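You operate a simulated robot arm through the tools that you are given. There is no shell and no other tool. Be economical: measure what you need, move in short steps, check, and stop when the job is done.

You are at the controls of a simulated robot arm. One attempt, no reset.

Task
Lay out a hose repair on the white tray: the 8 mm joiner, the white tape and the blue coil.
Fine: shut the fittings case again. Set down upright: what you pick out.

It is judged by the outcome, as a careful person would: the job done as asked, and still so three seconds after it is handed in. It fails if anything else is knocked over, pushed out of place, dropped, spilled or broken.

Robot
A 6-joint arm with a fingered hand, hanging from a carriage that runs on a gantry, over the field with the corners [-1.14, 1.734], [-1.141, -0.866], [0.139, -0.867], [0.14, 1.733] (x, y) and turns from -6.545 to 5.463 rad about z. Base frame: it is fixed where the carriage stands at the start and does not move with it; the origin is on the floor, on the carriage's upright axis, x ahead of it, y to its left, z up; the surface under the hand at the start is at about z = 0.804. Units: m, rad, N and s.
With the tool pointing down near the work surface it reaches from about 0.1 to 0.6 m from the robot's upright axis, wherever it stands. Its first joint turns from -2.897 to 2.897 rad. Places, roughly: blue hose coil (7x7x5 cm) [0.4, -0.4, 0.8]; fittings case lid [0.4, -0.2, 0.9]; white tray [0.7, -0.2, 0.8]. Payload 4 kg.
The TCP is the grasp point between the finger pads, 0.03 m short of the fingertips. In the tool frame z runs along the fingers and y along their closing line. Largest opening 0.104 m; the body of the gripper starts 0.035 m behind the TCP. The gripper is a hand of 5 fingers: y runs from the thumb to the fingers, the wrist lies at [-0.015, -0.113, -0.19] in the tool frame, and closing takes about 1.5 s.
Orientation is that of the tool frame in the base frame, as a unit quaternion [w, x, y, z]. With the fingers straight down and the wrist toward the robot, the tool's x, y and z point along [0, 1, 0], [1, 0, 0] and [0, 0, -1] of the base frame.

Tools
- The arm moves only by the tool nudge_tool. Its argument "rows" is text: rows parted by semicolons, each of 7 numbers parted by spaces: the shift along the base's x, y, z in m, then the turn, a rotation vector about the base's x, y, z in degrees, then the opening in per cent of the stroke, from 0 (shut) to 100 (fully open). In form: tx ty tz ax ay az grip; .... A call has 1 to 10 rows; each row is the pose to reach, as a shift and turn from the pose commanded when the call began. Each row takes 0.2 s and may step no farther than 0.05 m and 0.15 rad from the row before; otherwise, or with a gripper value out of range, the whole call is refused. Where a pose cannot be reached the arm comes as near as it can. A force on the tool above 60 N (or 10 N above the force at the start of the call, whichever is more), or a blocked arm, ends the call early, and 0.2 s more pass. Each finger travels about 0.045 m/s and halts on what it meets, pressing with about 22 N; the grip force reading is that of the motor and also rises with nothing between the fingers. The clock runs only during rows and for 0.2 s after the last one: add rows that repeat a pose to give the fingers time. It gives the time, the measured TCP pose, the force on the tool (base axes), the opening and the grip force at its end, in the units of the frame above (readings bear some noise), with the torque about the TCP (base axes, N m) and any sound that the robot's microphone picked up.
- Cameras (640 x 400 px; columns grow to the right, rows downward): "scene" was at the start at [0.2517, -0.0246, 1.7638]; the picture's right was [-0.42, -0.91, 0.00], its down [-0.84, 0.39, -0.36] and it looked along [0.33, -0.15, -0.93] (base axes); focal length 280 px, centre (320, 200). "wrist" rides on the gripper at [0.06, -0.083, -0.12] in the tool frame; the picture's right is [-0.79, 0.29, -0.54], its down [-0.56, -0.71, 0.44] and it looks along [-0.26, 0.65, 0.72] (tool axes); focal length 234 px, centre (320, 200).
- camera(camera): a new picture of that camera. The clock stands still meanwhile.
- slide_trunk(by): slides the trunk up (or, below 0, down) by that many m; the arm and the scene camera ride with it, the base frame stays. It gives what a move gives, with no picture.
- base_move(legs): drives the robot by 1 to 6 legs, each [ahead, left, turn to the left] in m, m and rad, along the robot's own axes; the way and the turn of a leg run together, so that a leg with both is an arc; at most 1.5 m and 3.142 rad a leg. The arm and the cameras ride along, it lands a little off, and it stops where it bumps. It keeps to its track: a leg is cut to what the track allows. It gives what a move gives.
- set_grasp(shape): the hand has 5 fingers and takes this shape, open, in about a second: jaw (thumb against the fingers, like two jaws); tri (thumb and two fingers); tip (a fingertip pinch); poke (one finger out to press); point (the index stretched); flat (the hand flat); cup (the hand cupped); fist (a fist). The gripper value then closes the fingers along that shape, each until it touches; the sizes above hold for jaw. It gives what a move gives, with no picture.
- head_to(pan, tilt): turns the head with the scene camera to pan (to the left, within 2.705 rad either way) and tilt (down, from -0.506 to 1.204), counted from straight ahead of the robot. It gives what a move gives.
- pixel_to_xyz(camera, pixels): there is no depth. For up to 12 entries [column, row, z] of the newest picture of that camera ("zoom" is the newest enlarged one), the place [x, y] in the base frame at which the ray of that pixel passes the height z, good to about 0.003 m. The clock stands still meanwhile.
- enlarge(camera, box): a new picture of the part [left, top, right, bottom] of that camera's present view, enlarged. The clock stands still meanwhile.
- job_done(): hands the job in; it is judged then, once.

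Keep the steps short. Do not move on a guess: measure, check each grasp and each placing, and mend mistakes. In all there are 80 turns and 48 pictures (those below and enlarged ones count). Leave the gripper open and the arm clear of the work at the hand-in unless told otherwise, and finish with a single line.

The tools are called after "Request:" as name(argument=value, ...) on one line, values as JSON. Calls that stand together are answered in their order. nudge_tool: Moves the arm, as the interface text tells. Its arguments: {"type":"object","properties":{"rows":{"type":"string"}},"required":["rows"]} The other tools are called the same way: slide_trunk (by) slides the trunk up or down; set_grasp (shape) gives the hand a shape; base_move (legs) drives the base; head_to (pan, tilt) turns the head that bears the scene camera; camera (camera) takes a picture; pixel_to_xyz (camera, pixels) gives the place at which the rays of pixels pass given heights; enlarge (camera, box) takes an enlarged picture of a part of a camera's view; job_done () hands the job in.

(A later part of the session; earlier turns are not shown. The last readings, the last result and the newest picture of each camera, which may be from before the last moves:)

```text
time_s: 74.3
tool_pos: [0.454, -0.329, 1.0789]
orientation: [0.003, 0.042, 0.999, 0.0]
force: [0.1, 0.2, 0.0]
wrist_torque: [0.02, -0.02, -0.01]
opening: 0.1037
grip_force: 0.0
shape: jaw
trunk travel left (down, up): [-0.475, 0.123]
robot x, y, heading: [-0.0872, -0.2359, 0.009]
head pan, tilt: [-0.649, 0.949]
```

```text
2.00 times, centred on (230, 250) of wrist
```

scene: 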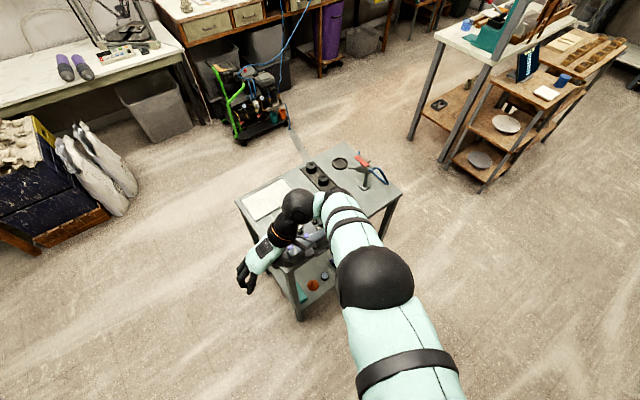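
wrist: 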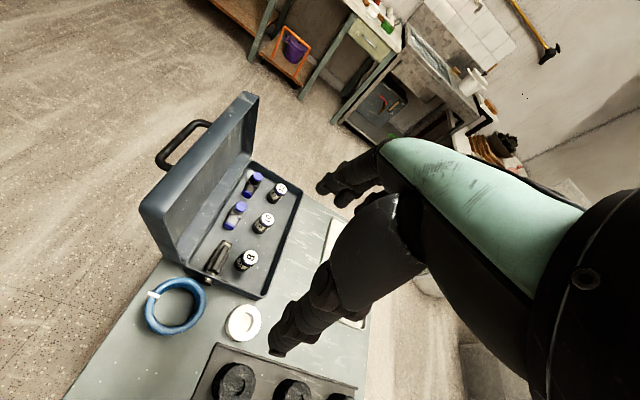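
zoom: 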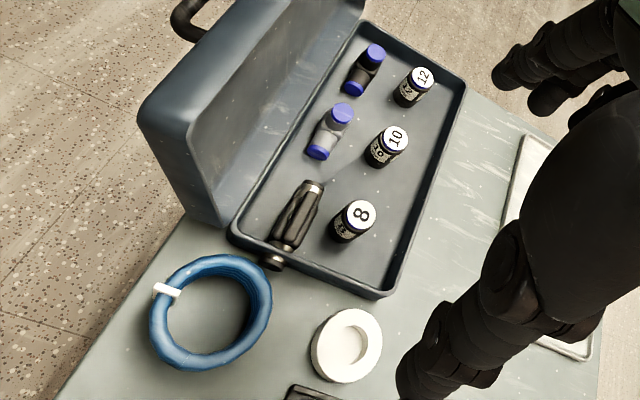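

I measure the 8 joiner (top at (361,212), foot at about (341,235)), the case rim, tape and coil.

Request:
pixel_to_xyz(camera="zoom", pixels=[[360, 212, 0.84], [360, 212, 0.85], [341, 233, 0.81], [420, 76, 0.84], [396, 138, 0.84], [382, 295, 0.83], [466, 90, 0.83], [352, 340, 0.82], [347, 352, 0.805], [212, 307, 0.85], [211, 318, 0.82], [232, 235, 0.83]])

Request:
pixel_to_xyz(camera="zoom", pixels=[[345, 202, 0.84], [375, 221, 0.84], [355, 245, 0.81], [331, 231, 0.81], [313, 350, 0.81], [382, 345, 0.815], [350, 311, 0.815], [345, 383, 0.805], [150, 320, 0.83], [272, 300, 0.83], [225, 256, 0.84], [185, 368, 0.82]])

```text
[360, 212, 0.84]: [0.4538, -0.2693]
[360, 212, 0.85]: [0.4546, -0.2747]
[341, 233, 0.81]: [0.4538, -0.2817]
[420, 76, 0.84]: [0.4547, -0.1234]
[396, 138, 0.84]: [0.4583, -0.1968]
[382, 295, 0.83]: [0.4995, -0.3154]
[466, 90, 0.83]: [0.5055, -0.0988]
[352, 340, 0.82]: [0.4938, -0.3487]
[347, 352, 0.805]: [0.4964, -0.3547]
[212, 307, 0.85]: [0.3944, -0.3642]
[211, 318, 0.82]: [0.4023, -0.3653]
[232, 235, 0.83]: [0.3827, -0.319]
```

```text
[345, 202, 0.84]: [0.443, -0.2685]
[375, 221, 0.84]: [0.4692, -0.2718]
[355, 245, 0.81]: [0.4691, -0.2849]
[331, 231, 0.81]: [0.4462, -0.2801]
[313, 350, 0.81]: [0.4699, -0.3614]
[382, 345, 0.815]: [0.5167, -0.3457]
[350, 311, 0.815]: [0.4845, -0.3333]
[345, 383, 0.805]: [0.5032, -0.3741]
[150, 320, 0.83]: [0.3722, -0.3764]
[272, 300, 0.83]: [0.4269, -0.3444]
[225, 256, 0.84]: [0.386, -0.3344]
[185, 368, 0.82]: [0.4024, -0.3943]
```

The 8 joiner stands at about (0.4545, −0.273), top ≈ 0.845, ⌀ ≈ 24 mm. Other fittings lie close by, so a narrow pinch is better. I try the tip shape in the air and look at it.

Request:
set_grasp(shape="tip")

Request:
nudge_tool(rows="0 0 0 0 0 5 100; 0 0 0 0 0 5 40; 0 0 0 0 0 5 40; 0 0 0 0 0 5 40; 0 0 0 0 0 5 40; 0 0 0 0 0 5 40")

Request:
camera(camera="wrist")

```text
time_s: 75.2
tool_pos: [0.4545, -0.3285, 1.0775]
orientation: [0.003, 0.043, 0.999, 0.0]
force: [-0.2, 0.1, -0.9]
wrist_torque: [0.0, -0.02, 0.02]
opening: 0.1039
grip_force: 0.0
shape: tip
trunk travel left (down, up): [-0.475, 0.123]
robot x, y, heading: [-0.0877, -0.2362, 0.002]
head pan, tilt: [-0.649, 0.949]
```

```text
time_s: 76.6
tool_pos: [0.4458, -0.324, 1.0791]
orientation: [0.004, 0.005, 1.0, -0.003]
force: [0.2, 0.6, -0.2]
wrist_torque: [0.01, 0.01, 0.02]
opening: 0.0421
grip_force: 0.0
shape: tip
out of reach, approached as far as the arm can: row 1, 2, 3, 4, 5, 6
trunk travel left (down, up): [-0.475, 0.123]
robot x, y, heading: [-0.087, -0.2355, 0.01]
head pan, tilt: [-0.649, 0.949]
```

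```text
16 pictures are left
```

wrist: 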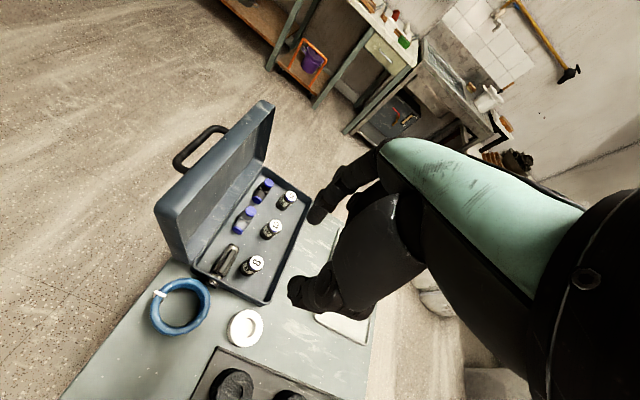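

I estimate where the pinch tips are (index tip (316,214), thumb tip (297,290)) relative to the TCP.

Request:
pixel_to_xyz(camera="wrist", pixels=[[316, 214, 1.079], [316, 214, 1.065], [316, 214, 1.05], [297, 290, 1.079], [297, 290, 1.065], [297, 290, 1.05]])

```text
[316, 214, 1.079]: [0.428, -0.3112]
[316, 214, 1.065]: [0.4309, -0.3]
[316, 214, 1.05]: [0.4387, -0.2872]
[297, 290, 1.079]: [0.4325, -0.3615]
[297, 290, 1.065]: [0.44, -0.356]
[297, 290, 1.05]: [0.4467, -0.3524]
```

The tips lie about 0.03 m below the TCP and symmetric about it, as in jaw. I bring the carriage closer for reach, then align over the 8.

Request:
base_move(legs=[[0.09, 0.05, 0]])

```text
time_s: 77.7
tool_pos: [0.5326, -0.2745, 1.0799]
orientation: [0.004, 0.007, 1.0, -0.004]
force: [0.8, 0.3, 0.4]
wrist_torque: [-0.03, 0.01, 0.01]
opening: 0.0418
grip_force: 0.0
shape: tip
trunk travel left (down, up): [-0.475, 0.123]
robot x, y, heading: [-0.0045, -0.1848, 0.016]
head pan, tilt: [-0.649, 0.949]
```

Request:
nudge_tool(rows="-0.04 0.001 0 0 0 0 40; -0.078 0.0015 0 0 0 0 40; -0.078 0.0015 -0.04 0 0 0 40; -0.078 0.0015 -0.08 0 0 0 40; -0.078 0.0015 -0.12 0 0 0 40; -0.078 0.0015 -0.15 0 0 0 40")

Request:
enlarge(camera="wrist", box=[140, 140, 400, 400])

```text
time_s: 79.1
tool_pos: [0.4543, -0.2716, 0.9272]
orientation: [0.004, 0.006, 1.0, -0.005]
force: [0.1, -0.3, -0.4]
wrist_torque: [0.02, -0.01, 0.0]
opening: 0.0421
grip_force: 0.1
shape: tip
out of reach, approached as far as the arm can: row 1, 2, 3, 4, 5
trunk travel left (down, up): [-0.475, 0.123]
robot x, y, heading: [0.0022, -0.1843, 0.004]
head pan, tilt: [-0.649, 0.949]
```

```text
1.54 times, centred on (270, 270) of wrist
```

zoom: 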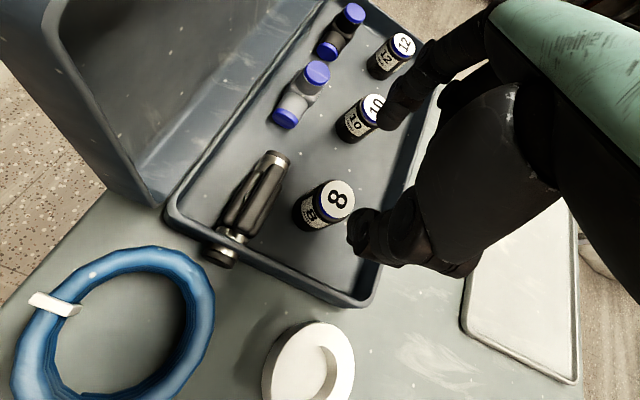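

I re-measure the 8 from this closer view: top centre (338,197), foot (312,220).

Request:
pixel_to_xyz(camera="zoom", pixels=[[338, 197, 0.84], [338, 197, 0.845], [338, 197, 0.85], [322, 182, 0.845], [355, 211, 0.845], [294, 215, 0.81], [322, 230, 0.81], [356, 300, 0.83], [308, 362, 0.82], [373, 255, 0.83]])

```text
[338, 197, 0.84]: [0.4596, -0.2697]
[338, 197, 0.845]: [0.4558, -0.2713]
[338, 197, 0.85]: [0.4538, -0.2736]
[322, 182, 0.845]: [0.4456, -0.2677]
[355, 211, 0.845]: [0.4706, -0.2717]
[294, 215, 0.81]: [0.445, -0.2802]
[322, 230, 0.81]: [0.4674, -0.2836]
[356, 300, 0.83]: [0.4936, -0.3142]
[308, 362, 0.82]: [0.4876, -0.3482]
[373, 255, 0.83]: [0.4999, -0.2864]
```

Well aligned. I descend to TCP z ≈ 0.853 with the fingers straddling the joiner.

Request:
nudge_tool(rows="0.0015 0 -0.02 0 0 0 40; 0.0015 0 -0.04 0 0 0 40; 0.0015 0 -0.06 0 0 0 40; 0.0015 0 -0.074 0 0 0 40")

Request:
enlarge(camera="wrist", box=[200, 120, 440, 360])

```text
time_s: 80.1
tool_pos: [0.4335, -0.2637, 0.8743]
orientation: [0.006, 0.006, 1.0, -0.005]
force: [0.1, 0.5, -0.5]
wrist_torque: [-0.01, 0.02, -0.02]
opening: 0.0416
grip_force: 0.1
shape: tip
out of reach, approached as far as the arm can: row 2, 3, 4
trunk travel left (down, up): [-0.475, 0.123]
robot x, y, heading: [-0.0019, -0.19, 0.008]
head pan, tilt: [-0.649, 0.949]
```

```text
1.67 times, centred on (320, 240) of wrist
```

zoom: 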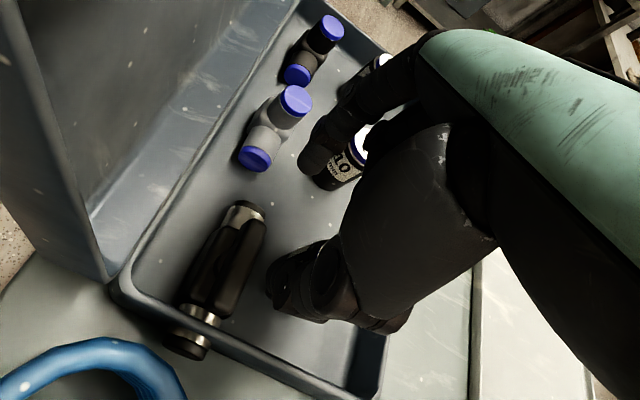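

The arm fell short (TCP at (0.4335, −0.2637, 0.874)), with no contact force. I back straight up with the trunk and use the trunk for the descent instead.

Request:
slide_trunk(by=0.08)

Request:
nudge_tool(rows="0.006 0 0.03 0 0 0 40; 0.012 -0.003 0.06 0 0 0 40; 0.018 -0.006 0.09 0 0 0 40; 0.0225 -0.0083 0.1 0 0 0 40; 0.0225 -0.0083 0.1 0 0 0 40")

```text
time_s: 81.3
tool_pos: [0.4335, -0.2634, 0.9562]
orientation: [0.004, 0.007, 1.0, -0.005]
force: [0.9, 0.2, 0.4]
wrist_torque: [0.03, 0.02, 0.02]
opening: 0.0419
grip_force: 0.0
shape: tip
trunk travel left (down, up): [-0.555, 0.043]
robot x, y, heading: [-0.0019, -0.1876, 0.01]
head pan, tilt: [-0.649, 0.949]
```

```text
time_s: 82.5
tool_pos: [0.4677, -0.2771, 1.0456]
orientation: [0.004, 0.006, 1.0, -0.004]
force: [-0.5, 0.0, 0.4]
wrist_torque: [-0.01, 0.03, -0.02]
opening: 0.0418
grip_force: 0.0
shape: tip
out of reach, approached as far as the arm can: row 3, 4, 5
trunk travel left (down, up): [-0.555, 0.043]
robot x, y, heading: [-0.0062, -0.1874, 0.006]
head pan, tilt: [-0.649, 0.949]
```

The yaw is near its limit from here. If the carriage stands farther to the right (y ≈ −0.6), the same hand orientation is much more natural. I move there, then bring the hand back over the case at clear height.

Request:
base_move(legs=[[0.08, -0.41, 0]])

Request:
nudge_tool(rows="-0.01 0.045 0 0 0 0 40; -0.02 0.09 0 0 0 0 40; -0.03 0.135 0 0 0 0 40; -0.04 0.18 0 0 0 0 40; -0.05 0.225 0 0 0 0 40; -0.06 0.27 0 0 0 0 40; -0.07 0.315 0 0 0 0 40; -0.08 0.36 0 0 0 0 40; -0.09 0.4 0 0 0 0 40; -0.09 0.4 0 0 0 0 40")

```text
time_s: 85.0
tool_pos: [0.5513, -0.6754, 1.0455]
orientation: [0.004, 0.003, 1.0, -0.004]
force: [-0.4, 0.5, 0.0]
wrist_torque: [-0.03, -0.02, 0.01]
opening: 0.0419
grip_force: 0.0
shape: tip
trunk travel left (down, up): [-0.555, 0.043]
robot x, y, heading: [0.0801, -0.5857, 0.014]
head pan, tilt: [-0.649, 0.949]
```

```text
time_s: 87.2
tool_pos: [0.4602, -0.2747, 1.0473]
orientation: [0.004, 0.003, 1.0, -0.005]
force: [-0.4, 0.0, 0.2]
wrist_torque: [0.01, 0.0, 0.02]
opening: 0.0422
grip_force: 0.0
shape: tip
out of reach, approached as far as the arm can: row 1, 2, 3, 4, 5, 6, 7
trunk travel left (down, up): [-0.555, 0.043]
robot x, y, heading: [0.0797, -0.5913, 0.014]
head pan, tilt: [-0.649, 0.949]
```

Now fully in reach. I align to (0.456, −0.272) and descend to z 0.92, then check.

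Request:
nudge_tool(rows="-0.004 0.0027 -0.04 0 0 0 40; -0.004 0.0027 -0.08 0 0 0 40; -0.004 0.0027 -0.127 0 0 0 40; -0.004 0.0027 -0.127 0 0 0 40")

Request:
enlarge(camera="wrist", box=[140, 140, 400, 400])

```text
time_s: 88.2
tool_pos: [0.4595, -0.2734, 0.9183]
orientation: [0.005, 0.003, 1.0, -0.004]
force: [1.3, 0.9, 0.7]
wrist_torque: [-0.01, 0.0, 0.0]
opening: 0.042
grip_force: 0.0
shape: tip
trunk travel left (down, up): [-0.555, 0.043]
robot x, y, heading: [0.0828, -0.5892, 0.01]
head pan, tilt: [-0.649, 0.949]
```

```text
1.54 times, centred on (270, 270) of wrist
```

zoom: 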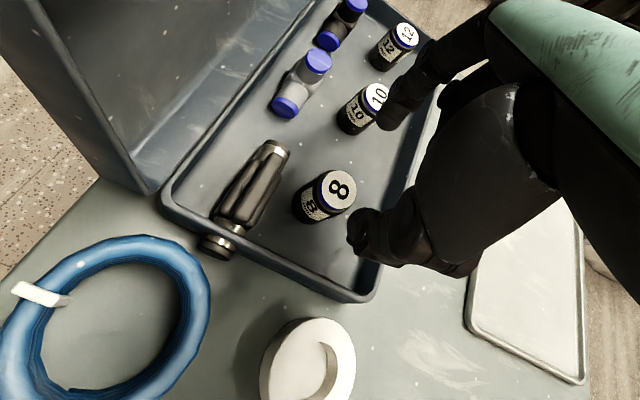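

Request:
pixel_to_xyz(camera="zoom", pixels=[[339, 188, 0.845], [339, 188, 0.85], [308, 359, 0.825]])

Request:
nudge_tool(rows="-0.003 0.001 -0.02 0 0 0 40; -0.003 0.001 -0.04 0 0 0 40; -0.003 0.001 -0.055 0 0 0 40; -0.003 0.001 -0.066 0 0 0 40; -0.003 0.001 -0.066 0 0 0 40")

```text
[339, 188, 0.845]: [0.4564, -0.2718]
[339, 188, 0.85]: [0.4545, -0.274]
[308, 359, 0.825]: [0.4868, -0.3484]
```

```text
time_s: 89.4
tool_pos: [0.4443, -0.2812, 0.8695]
orientation: [0.004, 0.003, 1.0, -0.004]
force: [1.1, 0.4, -0.8]
wrist_torque: [0.0, 0.02, -0.01]
opening: 0.0421
grip_force: 0.1
shape: tip
out of reach, approached as far as the arm can: row 3, 4, 5
trunk travel left (down, up): [-0.555, 0.043]
robot x, y, heading: [0.0782, -0.5897, 0.015]
head pan, tilt: [-0.649, 0.949]
```

Still short because the trunk is near its top. I undo the last bit (up and aligned), then go down with the trunk.

Request:
nudge_tool(rows="0.004 0.003 0.015 0 0 0 40; 0.008 0.006 0.03 0 0 0 40; 0.012 0.009 0.045 0 0 0 40; 0.012 0.009 0.045 0 0 0 40")

```text
time_s: 90.4
tool_pos: [0.4571, -0.2715, 0.9145]
orientation: [0.004, 0.003, 1.0, -0.005]
force: [-0.6, 0.3, -0.6]
wrist_torque: [0.0, -0.08, 0.03]
opening: 0.0418
grip_force: 0.1
shape: tip
trunk travel left (down, up): [-0.555, 0.043]
robot x, y, heading: [0.0785, -0.5858, 0.01]
head pan, tilt: [-0.649, 0.949]
```

Aligned at (0.457, −0.2715). I lower the trunk 0.060 m.

Request:
slide_trunk(by=-0.06)

```text
time_s: 91.4
tool_pos: [0.4577, -0.2708, 0.8556]
orientation: [0.004, 0.003, 1.0, -0.005]
force: [0.1, 0.3, 0.2]
wrist_torque: [0.0, 0.0, 0.04]
opening: 0.0419
grip_force: 0.0
shape: tip
trunk travel left (down, up): [-0.495, 0.103]
robot x, y, heading: [0.0796, -0.586, 0.012]
head pan, tilt: [-0.649, 0.949]
```

In place, with no contact force. I close the pinch.

Request:
nudge_tool(rows="-0.001 -0.001 -0.002 0 0 0 25; -0.001 -0.001 -0.002 0 0 0 15; -0.001 -0.001 -0.002 0 0 0 5; -0.001 -0.001 -0.002 0 0 0 0; -0.001 -0.001 -0.002 0 0 0 0; -0.001 -0.001 -0.002 0 0 0 0; -0.001 -0.001 -0.002 0 0 0 0")

Request:
enlarge(camera="wrist", box=[200, 120, 440, 360])

```text
time_s: 93.0
tool_pos: [0.4574, -0.2717, 0.8534]
orientation: [0.004, 0.004, 1.0, -0.004]
force: [-0.5, 1.0, 0.2]
wrist_torque: [0.07, -0.01, -0.04]
opening: 0.0188
grip_force: 22.3
shape: tip
trunk travel left (down, up): [-0.495, 0.103]
robot x, y, heading: [0.0805, -0.5844, 0.012]
head pan, tilt: [-0.649, 0.949]
```

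```text
1.67 times, centred on (320, 240) of wrist
```

zoom: 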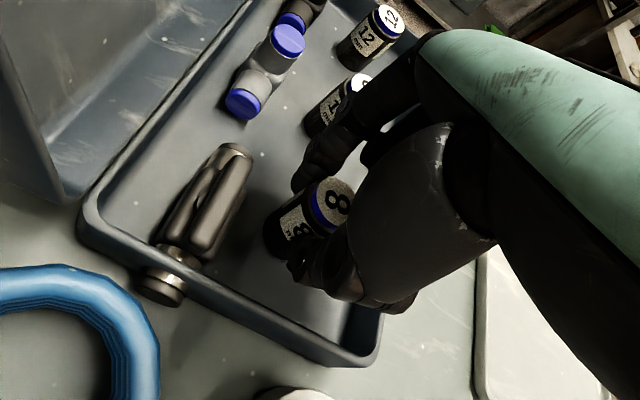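

The 8 is held (opening 18.8 mm). I lift with the trunk, and after checking the lift I'll carry it to the tray.

Request:
slide_trunk(by=0.1)

Request:
base_move(legs=[[0.058, 0, 0], [0, 0.28, 0]])

```text
time_s: 94.4
tool_pos: [0.4562, -0.2723, 0.9529]
orientation: [0.005, 0.004, 1.0, -0.004]
force: [0.6, 1.3, 0.2]
wrist_torque: [-0.01, 0.0, -0.01]
opening: 0.0188
grip_force: 21.7
shape: tip
trunk travel left (down, up): [-0.595, 0.003]
robot x, y, heading: [0.0742, -0.5853, 0.01]
head pan, tilt: [-0.649, 0.949]
```

```text
time_s: 96.9
tool_pos: [0.5123, 0.0053, 0.9529]
orientation: [0.005, 0.006, 1.0, -0.005]
force: [0.7, -0.1, -0.1]
wrist_torque: [0.03, -0.01, 0.01]
opening: 0.0184
grip_force: 22.5
shape: tip
trunk travel left (down, up): [-0.595, 0.003]
robot x, y, heading: [0.1349, -0.3079, 0.005]
head pan, tilt: [-0.649, 0.949]
```

Still held at 18 mm. I carry it to above (0.70, −0.12) while yawing −45°.

Request:
nudge_tool(rows="0.031 -0.021 0 0 0 -7.5 0; 0.063 -0.042 0 0 0 -15 0; 0.094 -0.063 0 0 0 -22.5 0; 0.125 -0.084 0 0 0 -30 0; 0.157 -0.105 0 0 0 -37.5 0; 0.188 -0.125 0 0 0 -45 0; 0.188 -0.125 0 0 0 -45 0")

Request:
camera(camera="wrist")

```text
time_s: 98.5
tool_pos: [0.6888, -0.1214, 0.9621]
orientation: [0.002, 0.39, 0.921, -0.006]
force: [-0.3, -0.8, -0.3]
wrist_torque: [0.01, -0.01, 0.0]
opening: 0.0187
grip_force: 22.0
shape: tip
out of reach, approached as far as the arm can: row 6, 7
trunk travel left (down, up): [-0.595, 0.003]
robot x, y, heading: [0.1351, -0.3108, 0.007]
head pan, tilt: [-0.649, 0.949]
```

```text
11 pictures are left
```

wrist: 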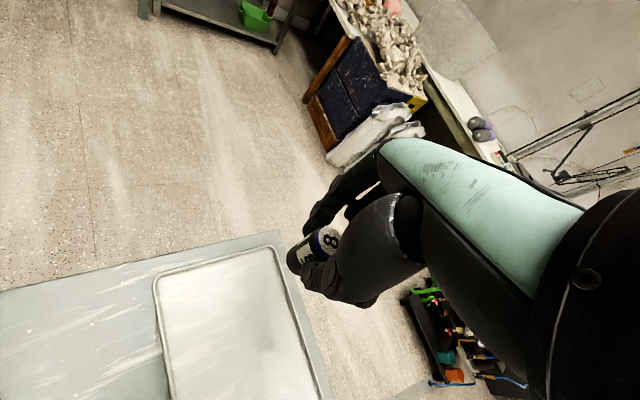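

The joiner hangs upright. I check the tray's outline from this view and lower the trunk most of the way.

Request:
pixel_to_xyz(camera="wrist", pixels=[[155, 281, 0.81], [272, 248, 0.81], [328, 395, 0.81], [172, 395, 0.81]])

Request:
slide_trunk(by=-0.102)

```text
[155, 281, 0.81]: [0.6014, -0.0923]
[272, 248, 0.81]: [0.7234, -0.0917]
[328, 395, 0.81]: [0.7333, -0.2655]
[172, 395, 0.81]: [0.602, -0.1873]
```

```text
time_s: 99.8
tool_pos: [0.69, -0.1229, 0.8594]
orientation: [0.002, 0.388, 0.922, -0.006]
force: [0.2, -0.1, -0.7]
wrist_torque: [0.02, 0.0, 0.01]
opening: 0.0181
grip_force: 21.8
shape: tip
trunk travel left (down, up): [-0.493, 0.105]
robot x, y, heading: [0.1328, -0.3086, 0.011]
head pan, tilt: [-0.649, 0.949]
```

Request:
slide_trunk(by=-0.004)

Request:
slide_trunk(by=-0.003)

```text
time_s: 100.4
tool_pos: [0.689, -0.1221, 0.8551]
orientation: [0.003, 0.388, 0.922, -0.007]
force: [0.6, 0.2, -0.5]
wrist_torque: [-0.01, 0.0, -0.03]
opening: 0.0184
grip_force: 21.9
shape: tip
trunk travel left (down, up): [-0.489, 0.109]
robot x, y, heading: [0.1311, -0.3114, 0.006]
head pan, tilt: [-0.649, 0.949]
```

```text
time_s: 100.9
tool_pos: [0.6899, -0.1216, 0.8528]
orientation: [0.002, 0.388, 0.922, -0.006]
force: [-0.6, 0.8, -0.7]
wrist_torque: [0.01, 0.0, 0.01]
opening: 0.0184
grip_force: 21.7
shape: tip
trunk travel left (down, up): [-0.486, 0.112]
robot x, y, heading: [0.133, -0.3081, 0.006]
head pan, tilt: [-0.649, 0.949]
```

No contact yet; I go on down in small steps.

Request:
slide_trunk(by=-0.003)

Request:
slide_trunk(by=-0.002)

```text
time_s: 101.4
tool_pos: [0.6902, -0.1218, 0.8518]
orientation: [0.002, 0.389, 0.921, -0.005]
force: [-1.7, 0.5, 7.4]
wrist_torque: [-0.01, 0.04, 0.0]
opening: 0.0185
grip_force: 22.2
shape: tip
trunk travel left (down, up): [-0.483, 0.115]
robot x, y, heading: [0.1319, -0.3118, 0.007]
head pan, tilt: [-0.649, 0.949]
```

```text
time_s: 101.9
tool_pos: [0.6906, -0.1212, 0.8504]
orientation: [0.003, 0.387, 0.922, -0.005]
force: [-5.8, -2.1, 21.2]
wrist_torque: [-0.15, 0.16, 0.0]
opening: 0.0199
grip_force: 22.2
shape: tip
trunk travel left (down, up): [-0.481, 0.117]
robot x, y, heading: [0.1316, -0.3095, 0.008]
head pan, tilt: [-0.649, 0.949]
```

Contact (21 N). I ease up 2 mm and open the pinch slowly.

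Request:
slide_trunk(by=0.0025)

Request:
nudge_tool(rows="0 0 0 0 0 0 22; 0 0 0 0 0 0 28; 0 0 0 0 0 0 34; 0 0 0 0 0 0 42; 0 0 0 0 0 0 42; 0 0 0 0 0 0 42")

Request:
slide_trunk(by=0.1)

Request:
enlarge(camera="wrist", box=[130, 180, 410, 400])

```text
time_s: 102.4
tool_pos: [0.6901, -0.1209, 0.8499]
orientation: [0.002, 0.389, 0.921, -0.006]
force: [0.4, 0.9, 8.3]
wrist_torque: [0.01, 0.0, -0.01]
opening: 0.0194
grip_force: 22.1
shape: tip
trunk travel left (down, up): [-0.484, 0.114]
robot x, y, heading: [0.1334, -0.3108, 0.003]
head pan, tilt: [-0.649, 0.949]
```

```text
time_s: 103.8
tool_pos: [0.6894, -0.1218, 0.8509]
orientation: [0.002, 0.389, 0.921, -0.007]
force: [0.2, -0.3, -0.4]
wrist_torque: [0.0, 0.01, -0.03]
opening: 0.0429
grip_force: 0.1
shape: tip
trunk travel left (down, up): [-0.484, 0.114]
robot x, y, heading: [0.1345, -0.3085, 0.004]
head pan, tilt: [-0.649, 0.949]
```

```text
time_s: 105.2
tool_pos: [0.6877, -0.1231, 0.951]
orientation: [0.002, 0.389, 0.921, -0.006]
force: [0.6, 0.2, 1.2]
wrist_torque: [-0.02, 0.03, -0.03]
opening: 0.0432
grip_force: 0.0
shape: tip
trunk travel left (down, up): [-0.584, 0.014]
robot x, y, heading: [0.1348, -0.3113, 0.007]
head pan, tilt: [-0.649, 0.949]
```

```text
1.82 times, centred on (270, 290) of wrist
```

zoom: 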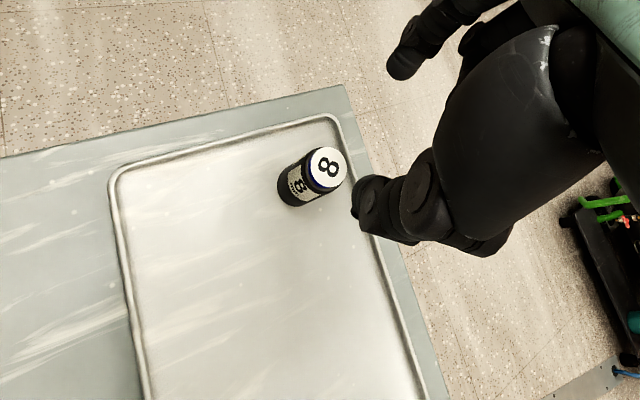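

The 8 joiner stands upright on the tray at about (0.69, −0.122). Next is the tape, which has the case wall on +y and the roll rack on −y, so I must pinch along x with yaw 0. I move the hand there at clear height and look.

Request:
nudge_tool(rows="-0.01 -0.033 0 0 0 -7.4 42; -0.02 -0.066 0 0 0 -14.8 50; -0.03 -0.1 0 0 0 -22.2 60; -0.04 -0.133 0 0 0 -29.6 70; -0.05 -0.166 0 0 0 -37 70; -0.06 -0.2 0 0 0 -44.4 70; -0.06 -0.2 0 0 0 -44.4 70")

Request:
base_move(legs=[[-0.14, -0.025, 0]])

Request:
camera(camera="wrist")

```text
time_s: 106.9
tool_pos: [0.5399, -0.3142, 0.8307]
orientation: [-0.139, 0.697, 0.693, -0.123]
force: [19.7, 0.7, 23.9]
wrist_torque: [0.18, 0.19, 0.04]
opening: 0.0352
grip_force: 0.0
shape: tip
out of reach, approached as far as the arm can: row 1, 2, 3, 4, 5, 6
trunk travel left (down, up): [-0.584, 0.014]
robot x, y, heading: [0.1326, -0.3126, 0.008]
head pan, tilt: [-0.649, 0.949]
stopped in row 7: the force on the tool passed its limit at 83 N (the readings are from after the stop); the commanded pose is now the measured one
```

```text
time_s: 107.8
tool_pos: [0.5303, -0.3209, 0.8463]
orientation: [-0.117, 0.7, 0.698, -0.1]
force: [23.4, 2.3, 5.9]
wrist_torque: [0.13, -0.24, -0.23]
opening: 0.0537
grip_force: 0.1
shape: tip
trunk travel left (down, up): [-0.584, 0.014]
robot x, y, heading: [0.0927, -0.3144, 0.006]
head pan, tilt: [-0.649, 0.949]
stopped in leg 1: the force on the tool passed its limit at 65 N (the readings are from after the stop); the commanded pose is now the measured one
```

```text
9 pictures are left
```

wrist: 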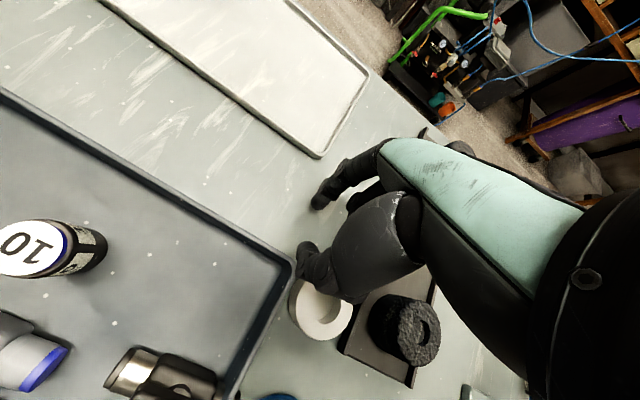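

That was a fault: an unreachable command made the arm dip and press down near the tape (83 N). I raise the hand straight up at once, then inspect everything.

Request:
nudge_tool(rows="0.004 0 0.015 0 0 0 70; 0.006 0 0.04 0 0 0 70; 0.006 0 0.08 0 0 0 70; 0.006 0 0.12 0 0 0 70")

```text
time_s: 108.8
tool_pos: [0.5194, -0.321, 0.9609]
orientation: [-0.124, 0.699, 0.696, -0.109]
force: [0.2, 1.2, -0.5]
wrist_torque: [0.03, -0.01, -0.02]
opening: 0.0726
grip_force: 0.0
shape: tip
trunk travel left (down, up): [-0.584, 0.014]
robot x, y, heading: [0.0929, -0.3156, 0.006]
head pan, tilt: [-0.649, 0.949]
```

The hand is free. I straighten it (−19° about y) and raise it 0.15 m. Then I look at the whole table with the wrist camera.

Request:
nudge_tool(rows="0 0 0.03 0 -6 0 70; 0 0 0.06 0 -12 0 70; 0 0 0.1 0 -19 0 70; 0 0 0.15 0 -19 0 70; 0 0 0.15 0 -19 0 70")

Request:
camera(camera="wrist")

```text
time_s: 110.0
tool_pos: [0.522, -0.3225, 1.1115]
orientation: [-0.006, 0.706, 0.708, 0.008]
force: [0.1, -0.1, 0.2]
wrist_torque: [0.02, 0.0, -0.01]
opening: 0.0725
grip_force: 0.0
shape: tip
trunk travel left (down, up): [-0.584, 0.014]
robot x, y, heading: [0.0926, -0.3172, 0.008]
head pan, tilt: [-0.649, 0.949]
```

```text
8 pictures are left
```

wrist: 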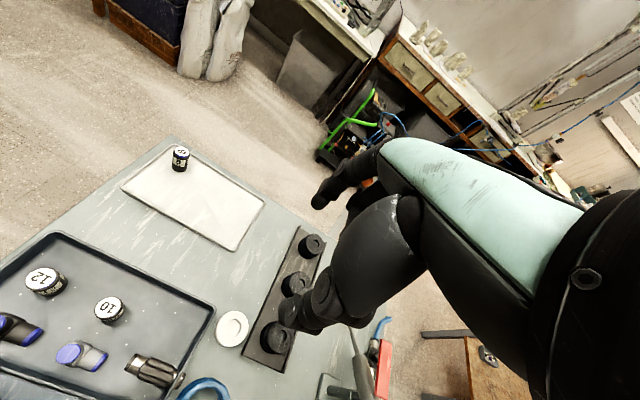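

Lucky: joiner upright on the tray, tape, rolls and case all standing. I measure the tape, case corner, rack and coil now.

Request:
pixel_to_xyz(camera="wrist", pixels=[[233, 325, 0.82], [216, 326, 0.815], [249, 327, 0.815], [234, 310, 0.815], [230, 347, 0.805], [214, 307, 0.83], [180, 393, 0.83], [65, 235, 0.83], [238, 361, 0.805], [300, 228, 0.805], [181, 152, 0.845], [185, 170, 0.805]])

```text
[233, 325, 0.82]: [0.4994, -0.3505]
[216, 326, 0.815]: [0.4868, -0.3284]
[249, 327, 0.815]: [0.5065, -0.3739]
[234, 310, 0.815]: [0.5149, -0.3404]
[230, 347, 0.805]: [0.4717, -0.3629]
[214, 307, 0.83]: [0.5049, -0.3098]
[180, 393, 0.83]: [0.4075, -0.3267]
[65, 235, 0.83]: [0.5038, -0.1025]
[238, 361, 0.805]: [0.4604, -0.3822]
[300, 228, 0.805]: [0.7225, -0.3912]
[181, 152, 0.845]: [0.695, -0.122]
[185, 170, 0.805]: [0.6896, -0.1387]
```

The tape is unmoved at (0.494, −0.351), and so is the case corner. I lower the trunk 0.15 m, which puts the arm well inside its range, then align over the tape.

Request:
slide_trunk(by=-0.15)

Request:
nudge_tool(rows="-0.014 -0.014 -0.01 0 0 0 70; -0.028 -0.0285 -0.02 0 0 0 70; -0.028 -0.0285 -0.04 0 0 0 70; -0.028 -0.0285 -0.06 0 0 0 70; -0.028 -0.0285 -0.06 0 0 0 70")

Request:
enlarge(camera="wrist", box=[180, 150, 500, 400])

```text
time_s: 111.8
tool_pos: [0.5227, -0.3225, 0.9616]
orientation: [-0.007, 0.706, 0.708, 0.009]
force: [-0.2, 0.5, 1.2]
wrist_torque: [0.01, -0.03, -0.01]
opening: 0.0724
grip_force: 0.1
shape: tip
trunk travel left (down, up): [-0.434, 0.164]
robot x, y, heading: [0.0921, -0.3182, 0.009]
head pan, tilt: [-0.649, 0.949]
```

```text
time_s: 113.0
tool_pos: [0.4949, -0.3504, 0.9025]
orientation: [-0.006, 0.707, 0.708, 0.01]
force: [0.4, -1.0, 0.1]
wrist_torque: [-0.01, 0.0, 0.0]
opening: 0.0726
grip_force: 0.1
shape: tip
trunk travel left (down, up): [-0.434, 0.164]
robot x, y, heading: [0.0935, -0.3142, 0.009]
head pan, tilt: [-0.649, 0.949]
```

```text
1.60 times, centred on (340, 275) of wrist
```

zoom: 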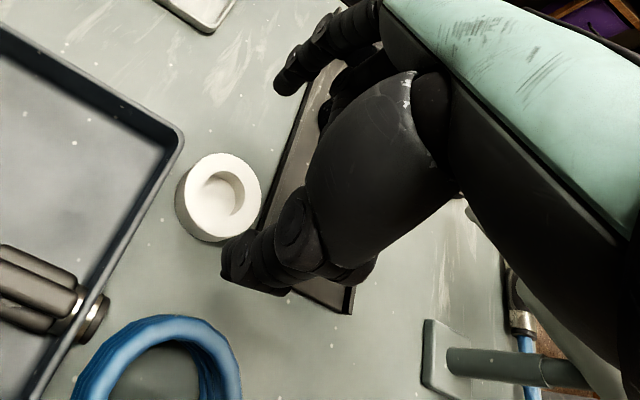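

The tape lies between thumb and index. I lower to TCP z ≈ 0.843, watching the force.

Request:
nudge_tool(rows="0 0 -0.02 0 0 0 70; 0 0 -0.035 0 0 0 70; 0 0 -0.05 0 0 0 70; 0 0 -0.06 0 0 0 70; 0 0 -0.06 0 0 0 70")

```text
time_s: 114.2
tool_pos: [0.4946, -0.3498, 0.8411]
orientation: [-0.006, 0.707, 0.707, 0.008]
force: [0.5, -0.2, -0.1]
wrist_torque: [0.02, 0.0, 0.0]
opening: 0.0725
grip_force: 0.0
shape: tip
trunk travel left (down, up): [-0.434, 0.164]
robot x, y, heading: [0.0953, -0.3176, 0.01]
head pan, tilt: [-0.649, 0.949]
```

No contact. I close on the tape.

Request:
nudge_tool(rows="0 0 0 0 0 0 55; 0 0 0 0 0 0 40; 0 0 0 0 0 0 30; 0 0 0 0 0 0 0; 0 0 0 0 0 0 0; 0 0 0 0 0 0 0; 0 0 0 0 0 0 0; 0 0 0 0 0 0 0")

```text
time_s: 116.0
tool_pos: [0.496, -0.35, 0.8431]
orientation: [-0.006, 0.707, 0.708, 0.009]
force: [-0.1, 1.7, 11.1]
wrist_torque: [0.07, 0.03, -0.02]
opening: 0.0378
grip_force: 21.8
shape: tip
trunk travel left (down, up): [-0.434, 0.164]
robot x, y, heading: [0.0951, -0.3191, 0.005]
head pan, tilt: [-0.649, 0.949]
```

Held at 37.8 mm. I lift 0.08 m with the trunk, drive toward the tray and take a look.

Request:
slide_trunk(by=0.08)

Request:
base_move(legs=[[0.04, 0.14, 0]])

Request:
camera(camera="wrist")

```text
time_s: 117.2
tool_pos: [0.496, -0.3509, 0.9218]
orientation: [-0.007, 0.706, 0.708, 0.009]
force: [0.8, 0.1, -0.7]
wrist_torque: [-0.01, 0.0, 0.01]
opening: 0.0259
grip_force: 21.9
shape: tip
trunk travel left (down, up): [-0.514, 0.084]
robot x, y, heading: [0.0939, -0.3168, 0.008]
head pan, tilt: [-0.649, 0.949]
```

```text
time_s: 118.5
tool_pos: [0.5347, -0.2128, 0.9224]
orientation: [-0.007, 0.708, 0.707, 0.009]
force: [0.6, -0.3, 0.2]
wrist_torque: [0.01, -0.01, 0.05]
opening: 0.026
grip_force: 22.2
shape: tip
trunk travel left (down, up): [-0.514, 0.084]
robot x, y, heading: [0.1316, -0.178, 0.005]
head pan, tilt: [-0.649, 0.949]
```

```text
6 pictures are left
```

wrist: 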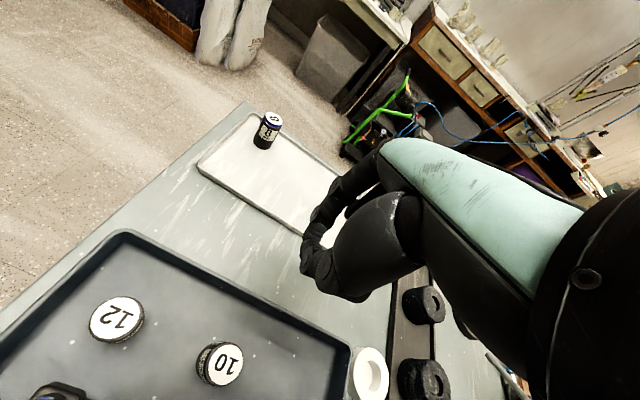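

The tape slipped out: I see it still beside the case at (371,373), and the fingers are empty. I measure where the tape is now and where the pinch point (about (305,248)) lies relative to the TCP.

Request:
pixel_to_xyz(camera="wrist", pixels=[[372, 370, 0.825], [372, 370, 0.815], [352, 365, 0.82], [389, 372, 0.82], [306, 250, 0.892], [306, 250, 0.9], [312, 268, 0.892], [306, 250, 0.88], [350, 352, 0.83], [386, 393, 0.805]])

```text
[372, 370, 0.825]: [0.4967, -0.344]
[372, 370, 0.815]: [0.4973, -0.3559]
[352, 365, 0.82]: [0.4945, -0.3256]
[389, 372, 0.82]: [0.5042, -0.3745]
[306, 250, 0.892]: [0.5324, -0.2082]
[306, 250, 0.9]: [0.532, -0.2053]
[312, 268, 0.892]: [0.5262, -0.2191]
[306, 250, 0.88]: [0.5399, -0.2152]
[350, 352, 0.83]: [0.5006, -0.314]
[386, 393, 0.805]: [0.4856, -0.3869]
```

The pinch is centred, but the tip shape splays on a wide disc. I switch to the three-finger shape, which gives three contacts, and go back over the tape.

Request:
set_grasp(shape="tri")

Request:
base_move(legs=[[-0.04, -0.138, 0]])

Request:
enlarge(camera="wrist", box=[180, 150, 500, 400])

```text
time_s: 119.4
tool_pos: [0.5342, -0.2118, 0.9217]
orientation: [-0.006, 0.707, 0.707, 0.009]
force: [0.1, -0.5, 0.2]
wrist_torque: [0.01, 0.01, 0.04]
opening: 0.1036
grip_force: 0.0
shape: tri
trunk travel left (down, up): [-0.514, 0.084]
robot x, y, heading: [0.1346, -0.1764, 0.005]
head pan, tilt: [-0.649, 0.949]
```

```text
time_s: 120.7
tool_pos: [0.4957, -0.3483, 0.9223]
orientation: [-0.007, 0.708, 0.706, 0.008]
force: [0.4, 0.8, 0.4]
wrist_torque: [-0.01, -0.04, -0.02]
opening: 0.1036
grip_force: 0.1
shape: tri
trunk travel left (down, up): [-0.514, 0.084]
robot x, y, heading: [0.0968, -0.3174, 0.005]
head pan, tilt: [-0.649, 0.949]
```

```text
1.60 times, centred on (340, 275) of wrist
```

zoom: 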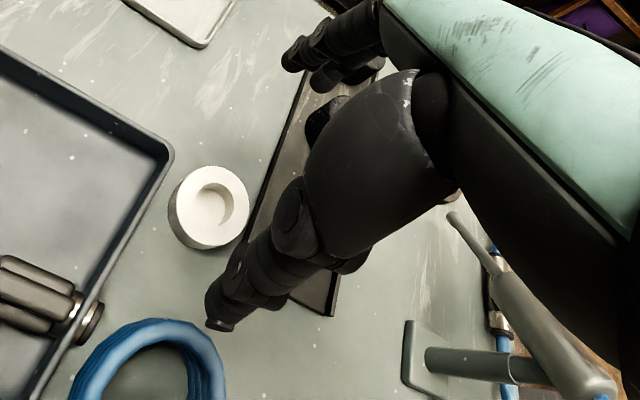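

The hand is centred. I narrow to 72 % to miss the coil, lower to z ≈ 0.843 and close.

Request:
nudge_tool(rows="0.001 -0.002 0 0 0 0 72; 0.001 -0.002 0 0 0 0 72; 0.001 -0.002 0 0 0 0 72; 0.001 -0.002 -0.03 0 0 0 72; 0.001 -0.002 -0.055 0 0 0 72; 0.001 -0.002 -0.07 0 0 0 72; 0.001 -0.002 -0.079 0 0 0 72; 0.001 -0.002 -0.079 0 0 0 72")

Request:
nudge_tool(rows="0 0 0 0 0 0 50; 0 0 0 0 0 0 35; 0 0 0 0 0 0 0; 0 0 0 0 0 0 0; 0 0 0 0 0 0 0; 0 0 0 0 0 0 0; 0 0 0 0 0 0 0; 0 0 0 0 0 0 0")

Request:
slide_trunk(by=0.08)

```text
time_s: 122.5
tool_pos: [0.4953, -0.3502, 0.8429]
orientation: [-0.006, 0.707, 0.707, 0.008]
force: [1.1, 0.7, 0.5]
wrist_torque: [0.02, -0.01, -0.04]
opening: 0.0753
grip_force: 0.0
shape: tri
trunk travel left (down, up): [-0.514, 0.084]
robot x, y, heading: [0.0926, -0.3123, 0.006]
head pan, tilt: [-0.649, 0.949]
```

```text
time_s: 124.3
tool_pos: [0.4957, -0.3506, 0.8433]
orientation: [-0.005, 0.708, 0.706, 0.009]
force: [-1.7, 0.2, 13.4]
wrist_torque: [0.01, 0.13, -0.01]
opening: 0.0381
grip_force: 22.0
shape: tri
trunk travel left (down, up): [-0.514, 0.084]
robot x, y, heading: [0.0927, -0.3131, 0.004]
head pan, tilt: [-0.649, 0.949]
```

```text
time_s: 125.5
tool_pos: [0.4959, -0.3515, 0.9227]
orientation: [-0.006, 0.708, 0.706, 0.008]
force: [-0.3, -0.5, 0.0]
wrist_torque: [-0.02, 0.03, 0.0]
opening: 0.0341
grip_force: 22.3
shape: tri
trunk travel left (down, up): [-0.594, 0.004]
robot x, y, heading: [0.0932, -0.3112, -0.0]
head pan, tilt: [-0.649, 0.949]
```

The opening is 34 mm after the lift. I check whether the tape came along while moving toward the tray.

Request:
enlarge(camera="wrist", box=[180, 150, 500, 400])

```text
1.60 times, centred on (340, 275) of wrist
```

zoom: 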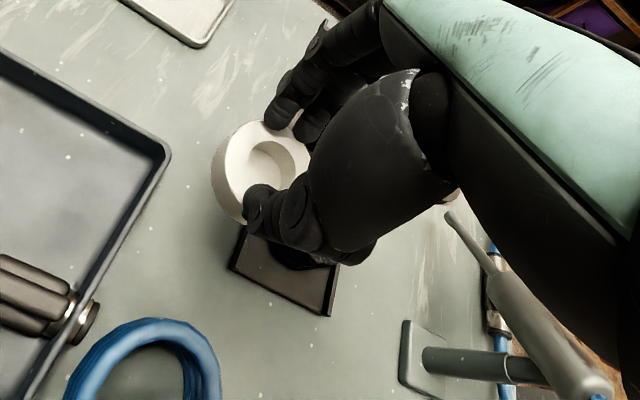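

The tape is held flat. Before carrying, I raise the hand with the arm to bring it to mid-range, drive over, then bring it to the tray.

Request:
nudge_tool(rows="0 0 0.045 0 0 0 0; 0 0 0.09 0 0 0 0; 0 0 0.135 0 0 0 0; 0 0 0.17 0 0 0 0; 0 0 0.17 0 0 0 0")

Request:
base_move(legs=[[0.04, 0.13, 0]])

Request:
slide_trunk(by=-0.15)

```text
time_s: 126.7
tool_pos: [0.4953, -0.3504, 1.092]
orientation: [-0.006, 0.707, 0.707, 0.009]
force: [1.1, 0.5, -0.7]
wrist_torque: [0.02, 0.0, -0.04]
opening: 0.0341
grip_force: 21.9
shape: tri
trunk travel left (down, up): [-0.594, 0.004]
robot x, y, heading: [0.0907, -0.3122, 0.003]
head pan, tilt: [-0.649, 0.949]
```

```text
time_s: 128.0
tool_pos: [0.5346, -0.2199, 1.0926]
orientation: [-0.006, 0.707, 0.707, 0.009]
force: [0.1, -0.5, -0.1]
wrist_torque: [0.02, -0.02, 0.0]
opening: 0.0342
grip_force: 22.0
shape: tri
trunk travel left (down, up): [-0.594, 0.004]
robot x, y, heading: [0.132, -0.1886, 0.004]
head pan, tilt: [-0.649, 0.949]
```

```text
time_s: 129.8
tool_pos: [0.5347, -0.2194, 0.9425]
orientation: [-0.006, 0.707, 0.707, 0.008]
force: [0.1, -0.4, 0.6]
wrist_torque: [0.01, -0.02, -0.01]
opening: 0.034
grip_force: 21.8
shape: tri
trunk travel left (down, up): [-0.444, 0.154]
robot x, y, heading: [0.1312, -0.1813, 0.006]
head pan, tilt: [-0.649, 0.949]
```

Request:
nudge_tool(rows="0.04 0.012 0 0 0 0 0; 0.08 0.025 0 0 0 0 0; 0.117 0.037 0 0 0 0 0; 0.117 0.037 0 0 0 0 0")

Request:
slide_trunk(by=-0.09)

Request:
slide_trunk(by=-0.004)

Request:
slide_trunk(by=-0.003)

```text
time_s: 130.8
tool_pos: [0.6515, -0.1827, 0.9407]
orientation: [-0.007, 0.708, 0.706, 0.008]
force: [0.4, 0.4, 0.4]
wrist_torque: [0.04, 0.01, 0.0]
opening: 0.0337
grip_force: 22.0
shape: tri
trunk travel left (down, up): [-0.444, 0.154]
robot x, y, heading: [0.1352, -0.1839, 0.006]
head pan, tilt: [-0.649, 0.949]
```

```text
time_s: 132.0
tool_pos: [0.6518, -0.1821, 0.852]
orientation: [-0.006, 0.708, 0.706, 0.009]
force: [-0.2, 0.7, 0.5]
wrist_torque: [0.0, 0.02, -0.02]
opening: 0.0342
grip_force: 22.4
shape: tri
trunk travel left (down, up): [-0.354, 0.244]
robot x, y, heading: [0.1327, -0.1841, 0.003]
head pan, tilt: [-0.649, 0.949]
```

```text
time_s: 132.6
tool_pos: [0.6525, -0.1823, 0.8499]
orientation: [-0.005, 0.708, 0.706, 0.01]
force: [-5.2, 0.0, 22.0]
wrist_torque: [-0.01, 0.55, 0.01]
opening: 0.0342
grip_force: 22.2
shape: tri
trunk travel left (down, up): [-0.35, 0.248]
robot x, y, heading: [0.1352, -0.1792, 0.004]
head pan, tilt: [-0.649, 0.949]
```

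```text
time_s: 133.1
tool_pos: [0.6547, -0.1834, 0.8494]
orientation: [-0.003, 0.707, 0.707, 0.012]
force: [-10.3, 1.6, 49.3]
wrist_torque: [0.05, 1.34, -0.03]
opening: 0.0363
grip_force: 22.0
shape: tri
trunk travel left (down, up): [-0.347, 0.251]
robot x, y, heading: [0.13, -0.1835, 0.005]
head pan, tilt: [-0.649, 0.949]
```

The tape rests on the tray. I ease up, open, lift clear, and drive toward the coil, opening the hand there.

Request:
slide_trunk(by=0.005)

Request:
nudge_tool(rows="0 0 0 0 0 0 42; 0 0 0 0 0 0 50; 0 0 0 0 0 0 60; 0 0 0 0 0 0 68; 0 0 0 0 0 0 68; 0 0 0 0 0 0 68")

Request:
slide_trunk(by=0.1)

Request:
base_move(legs=[[-0.13, -0.15, 0]])

Request:
camera(camera="wrist")

```text
time_s: 133.6
tool_pos: [0.6516, -0.1835, 0.85]
orientation: [-0.006, 0.707, 0.707, 0.009]
force: [2.2, 1.3, 19.8]
wrist_torque: [0.04, -0.11, 0.04]
opening: 0.0353
grip_force: 21.8
shape: tri
trunk travel left (down, up): [-0.352, 0.246]
robot x, y, heading: [0.1333, -0.1885, -0.0]
head pan, tilt: [-0.649, 0.949]
```

```text
time_s: 135.0
tool_pos: [0.6498, -0.1831, 0.8498]
orientation: [-0.007, 0.707, 0.707, 0.008]
force: [-0.4, -0.1, -0.6]
wrist_torque: [0.01, 0.04, -0.01]
opening: 0.0703
grip_force: 0.0
shape: tri
trunk travel left (down, up): [-0.352, 0.246]
robot x, y, heading: [0.1288, -0.1838, 0.009]
head pan, tilt: [-0.649, 0.949]
```

```text
time_s: 136.3
tool_pos: [0.6513, -0.1838, 0.9497]
orientation: [-0.007, 0.707, 0.707, 0.007]
force: [0.0, -0.4, 0.2]
wrist_torque: [0.01, 0.04, 0.0]
opening: 0.0704
grip_force: 0.0
shape: tri
trunk travel left (down, up): [-0.452, 0.146]
robot x, y, heading: [0.1343, -0.1843, 0.005]
head pan, tilt: [-0.649, 0.949]
```

```text
time_s: 137.9
tool_pos: [0.52, -0.3329, 0.9496]
orientation: [-0.006, 0.706, 0.708, 0.009]
force: [0.3, -0.5, 0.3]
wrist_torque: [-0.01, 0.03, -0.01]
opening: 0.0704
grip_force: 0.0
shape: tri
trunk travel left (down, up): [-0.452, 0.146]
robot x, y, heading: [0.0001, -0.3331, 0.011]
head pan, tilt: [-0.649, 0.949]
```

```text
3 pictures are left
```

wrist: 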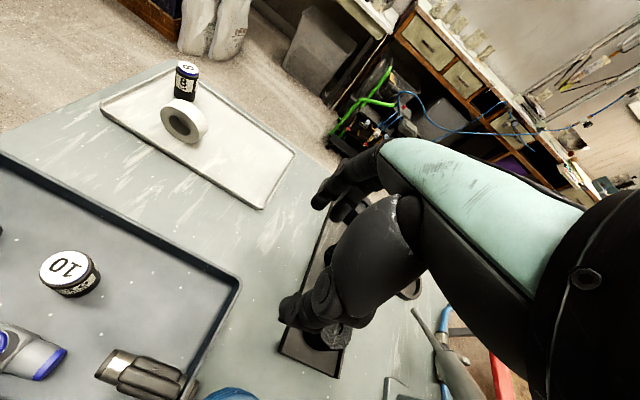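

The tape looks tilted on the tray at (183,120). I enlarge to judge.

Request:
enlarge(camera="wrist", box=[90, 50, 300, 220])

```text
2.35 times, centred on (195, 135) of wrist
```

zoom: 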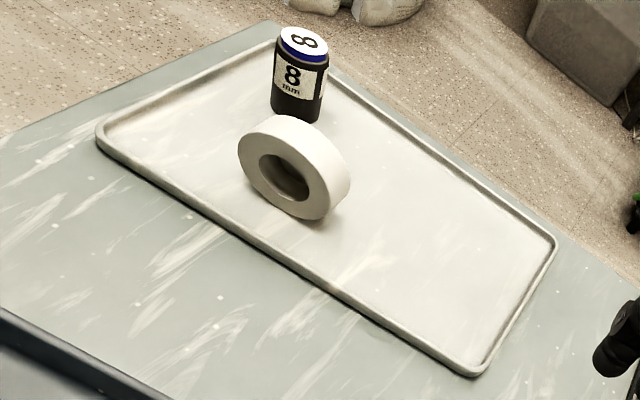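

The tape stands on its rim; I'll lay it flat. I measure it now, and meanwhile grasp the coil at (0.399, −0.363), force-guarded.

Request:
pixel_to_xyz(camera="zoom", pixels=[[292, 215, 0.81], [310, 219, 0.81], [245, 165, 0.83], [298, 118, 0.853], [270, 118, 0.853], [345, 175, 0.83], [300, 122, 0.81], [338, 208, 0.81]])

Request:
nudge_tool(rows="-0.04 -0.01 0 0 0 0 100; -0.08 -0.02 0 0 0 0 100; -0.121 -0.03 0 0 0 0 100; -0.121 -0.03 -0.03 0 0 0 100; -0.121 -0.03 -0.06 0 0 0 100; -0.121 -0.03 -0.08 0 0 0 100; -0.121 -0.03 -0.095 0 0 0 100; -0.121 -0.03 -0.102 0 0 0 100; -0.121 -0.03 -0.102 0 0 0 100")

```text
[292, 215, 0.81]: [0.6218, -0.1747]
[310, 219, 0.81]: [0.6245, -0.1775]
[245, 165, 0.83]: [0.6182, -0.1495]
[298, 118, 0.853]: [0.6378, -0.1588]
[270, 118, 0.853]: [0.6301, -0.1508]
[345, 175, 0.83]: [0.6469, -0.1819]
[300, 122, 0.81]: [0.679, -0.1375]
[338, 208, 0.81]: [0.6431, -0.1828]
```

```text
time_s: 139.9
tool_pos: [0.3988, -0.3631, 0.8464]
orientation: [-0.007, 0.707, 0.707, 0.009]
force: [-0.5, 0.9, -0.8]
wrist_torque: [0.04, -0.02, 0.03]
opening: 0.1035
grip_force: 0.0
shape: tri
trunk travel left (down, up): [-0.452, 0.146]
robot x, y, heading: [-0.0015, -0.3357, 0.005]
head pan, tilt: [-0.649, 0.949]
```

The tape's face looks toward −x at about (0.634, −0.173), so a light push in +x at its top will lay it flat. First the coil: no contact, so close and lift.

Request:
nudge_tool(rows="0 0 0 0 0 0 80; 0 0 0 0 0 0 65; 0 0 0 0 0 0 50; 0 0 0 0 0 0 40; 0 0 0 0 0 0 40; 0 0 0 0 0 0 30; 0 0 0 0 0 0 30; 0 0 0 0 0 0 30")

Request:
slide_trunk(by=0.1)

Request:
camera(camera="wrist")

```text
time_s: 141.7
tool_pos: [0.3986, -0.3629, 0.8471]
orientation: [-0.006, 0.706, 0.708, 0.009]
force: [-0.1, -0.5, -0.3]
wrist_torque: [-0.01, -0.02, 0.03]
opening: 0.0588
grip_force: 22.8
shape: tri
trunk travel left (down, up): [-0.452, 0.146]
robot x, y, heading: [0.0035, -0.3375, 0.007]
head pan, tilt: [-0.649, 0.949]
```

```text
time_s: 143.1
tool_pos: [0.3971, -0.3626, 0.9473]
orientation: [-0.006, 0.707, 0.707, 0.009]
force: [0.2, -0.2, -0.4]
wrist_torque: [-0.03, 0.01, 0.01]
opening: 0.0587
grip_force: 22.1
shape: tri
trunk travel left (down, up): [-0.552, 0.046]
robot x, y, heading: [0.0017, -0.3377, 0.008]
head pan, tilt: [-0.649, 0.949]
```

```text
1 pictures are left
```

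wrist: 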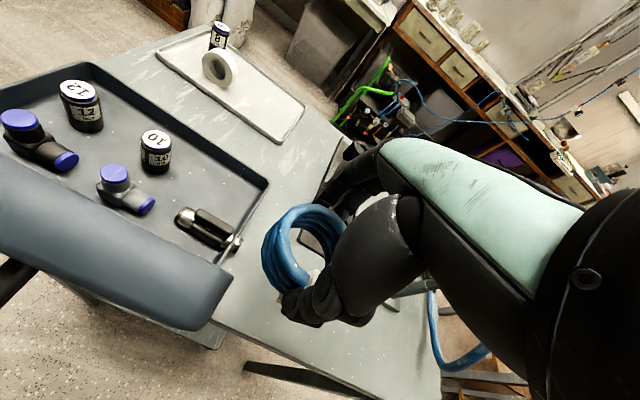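

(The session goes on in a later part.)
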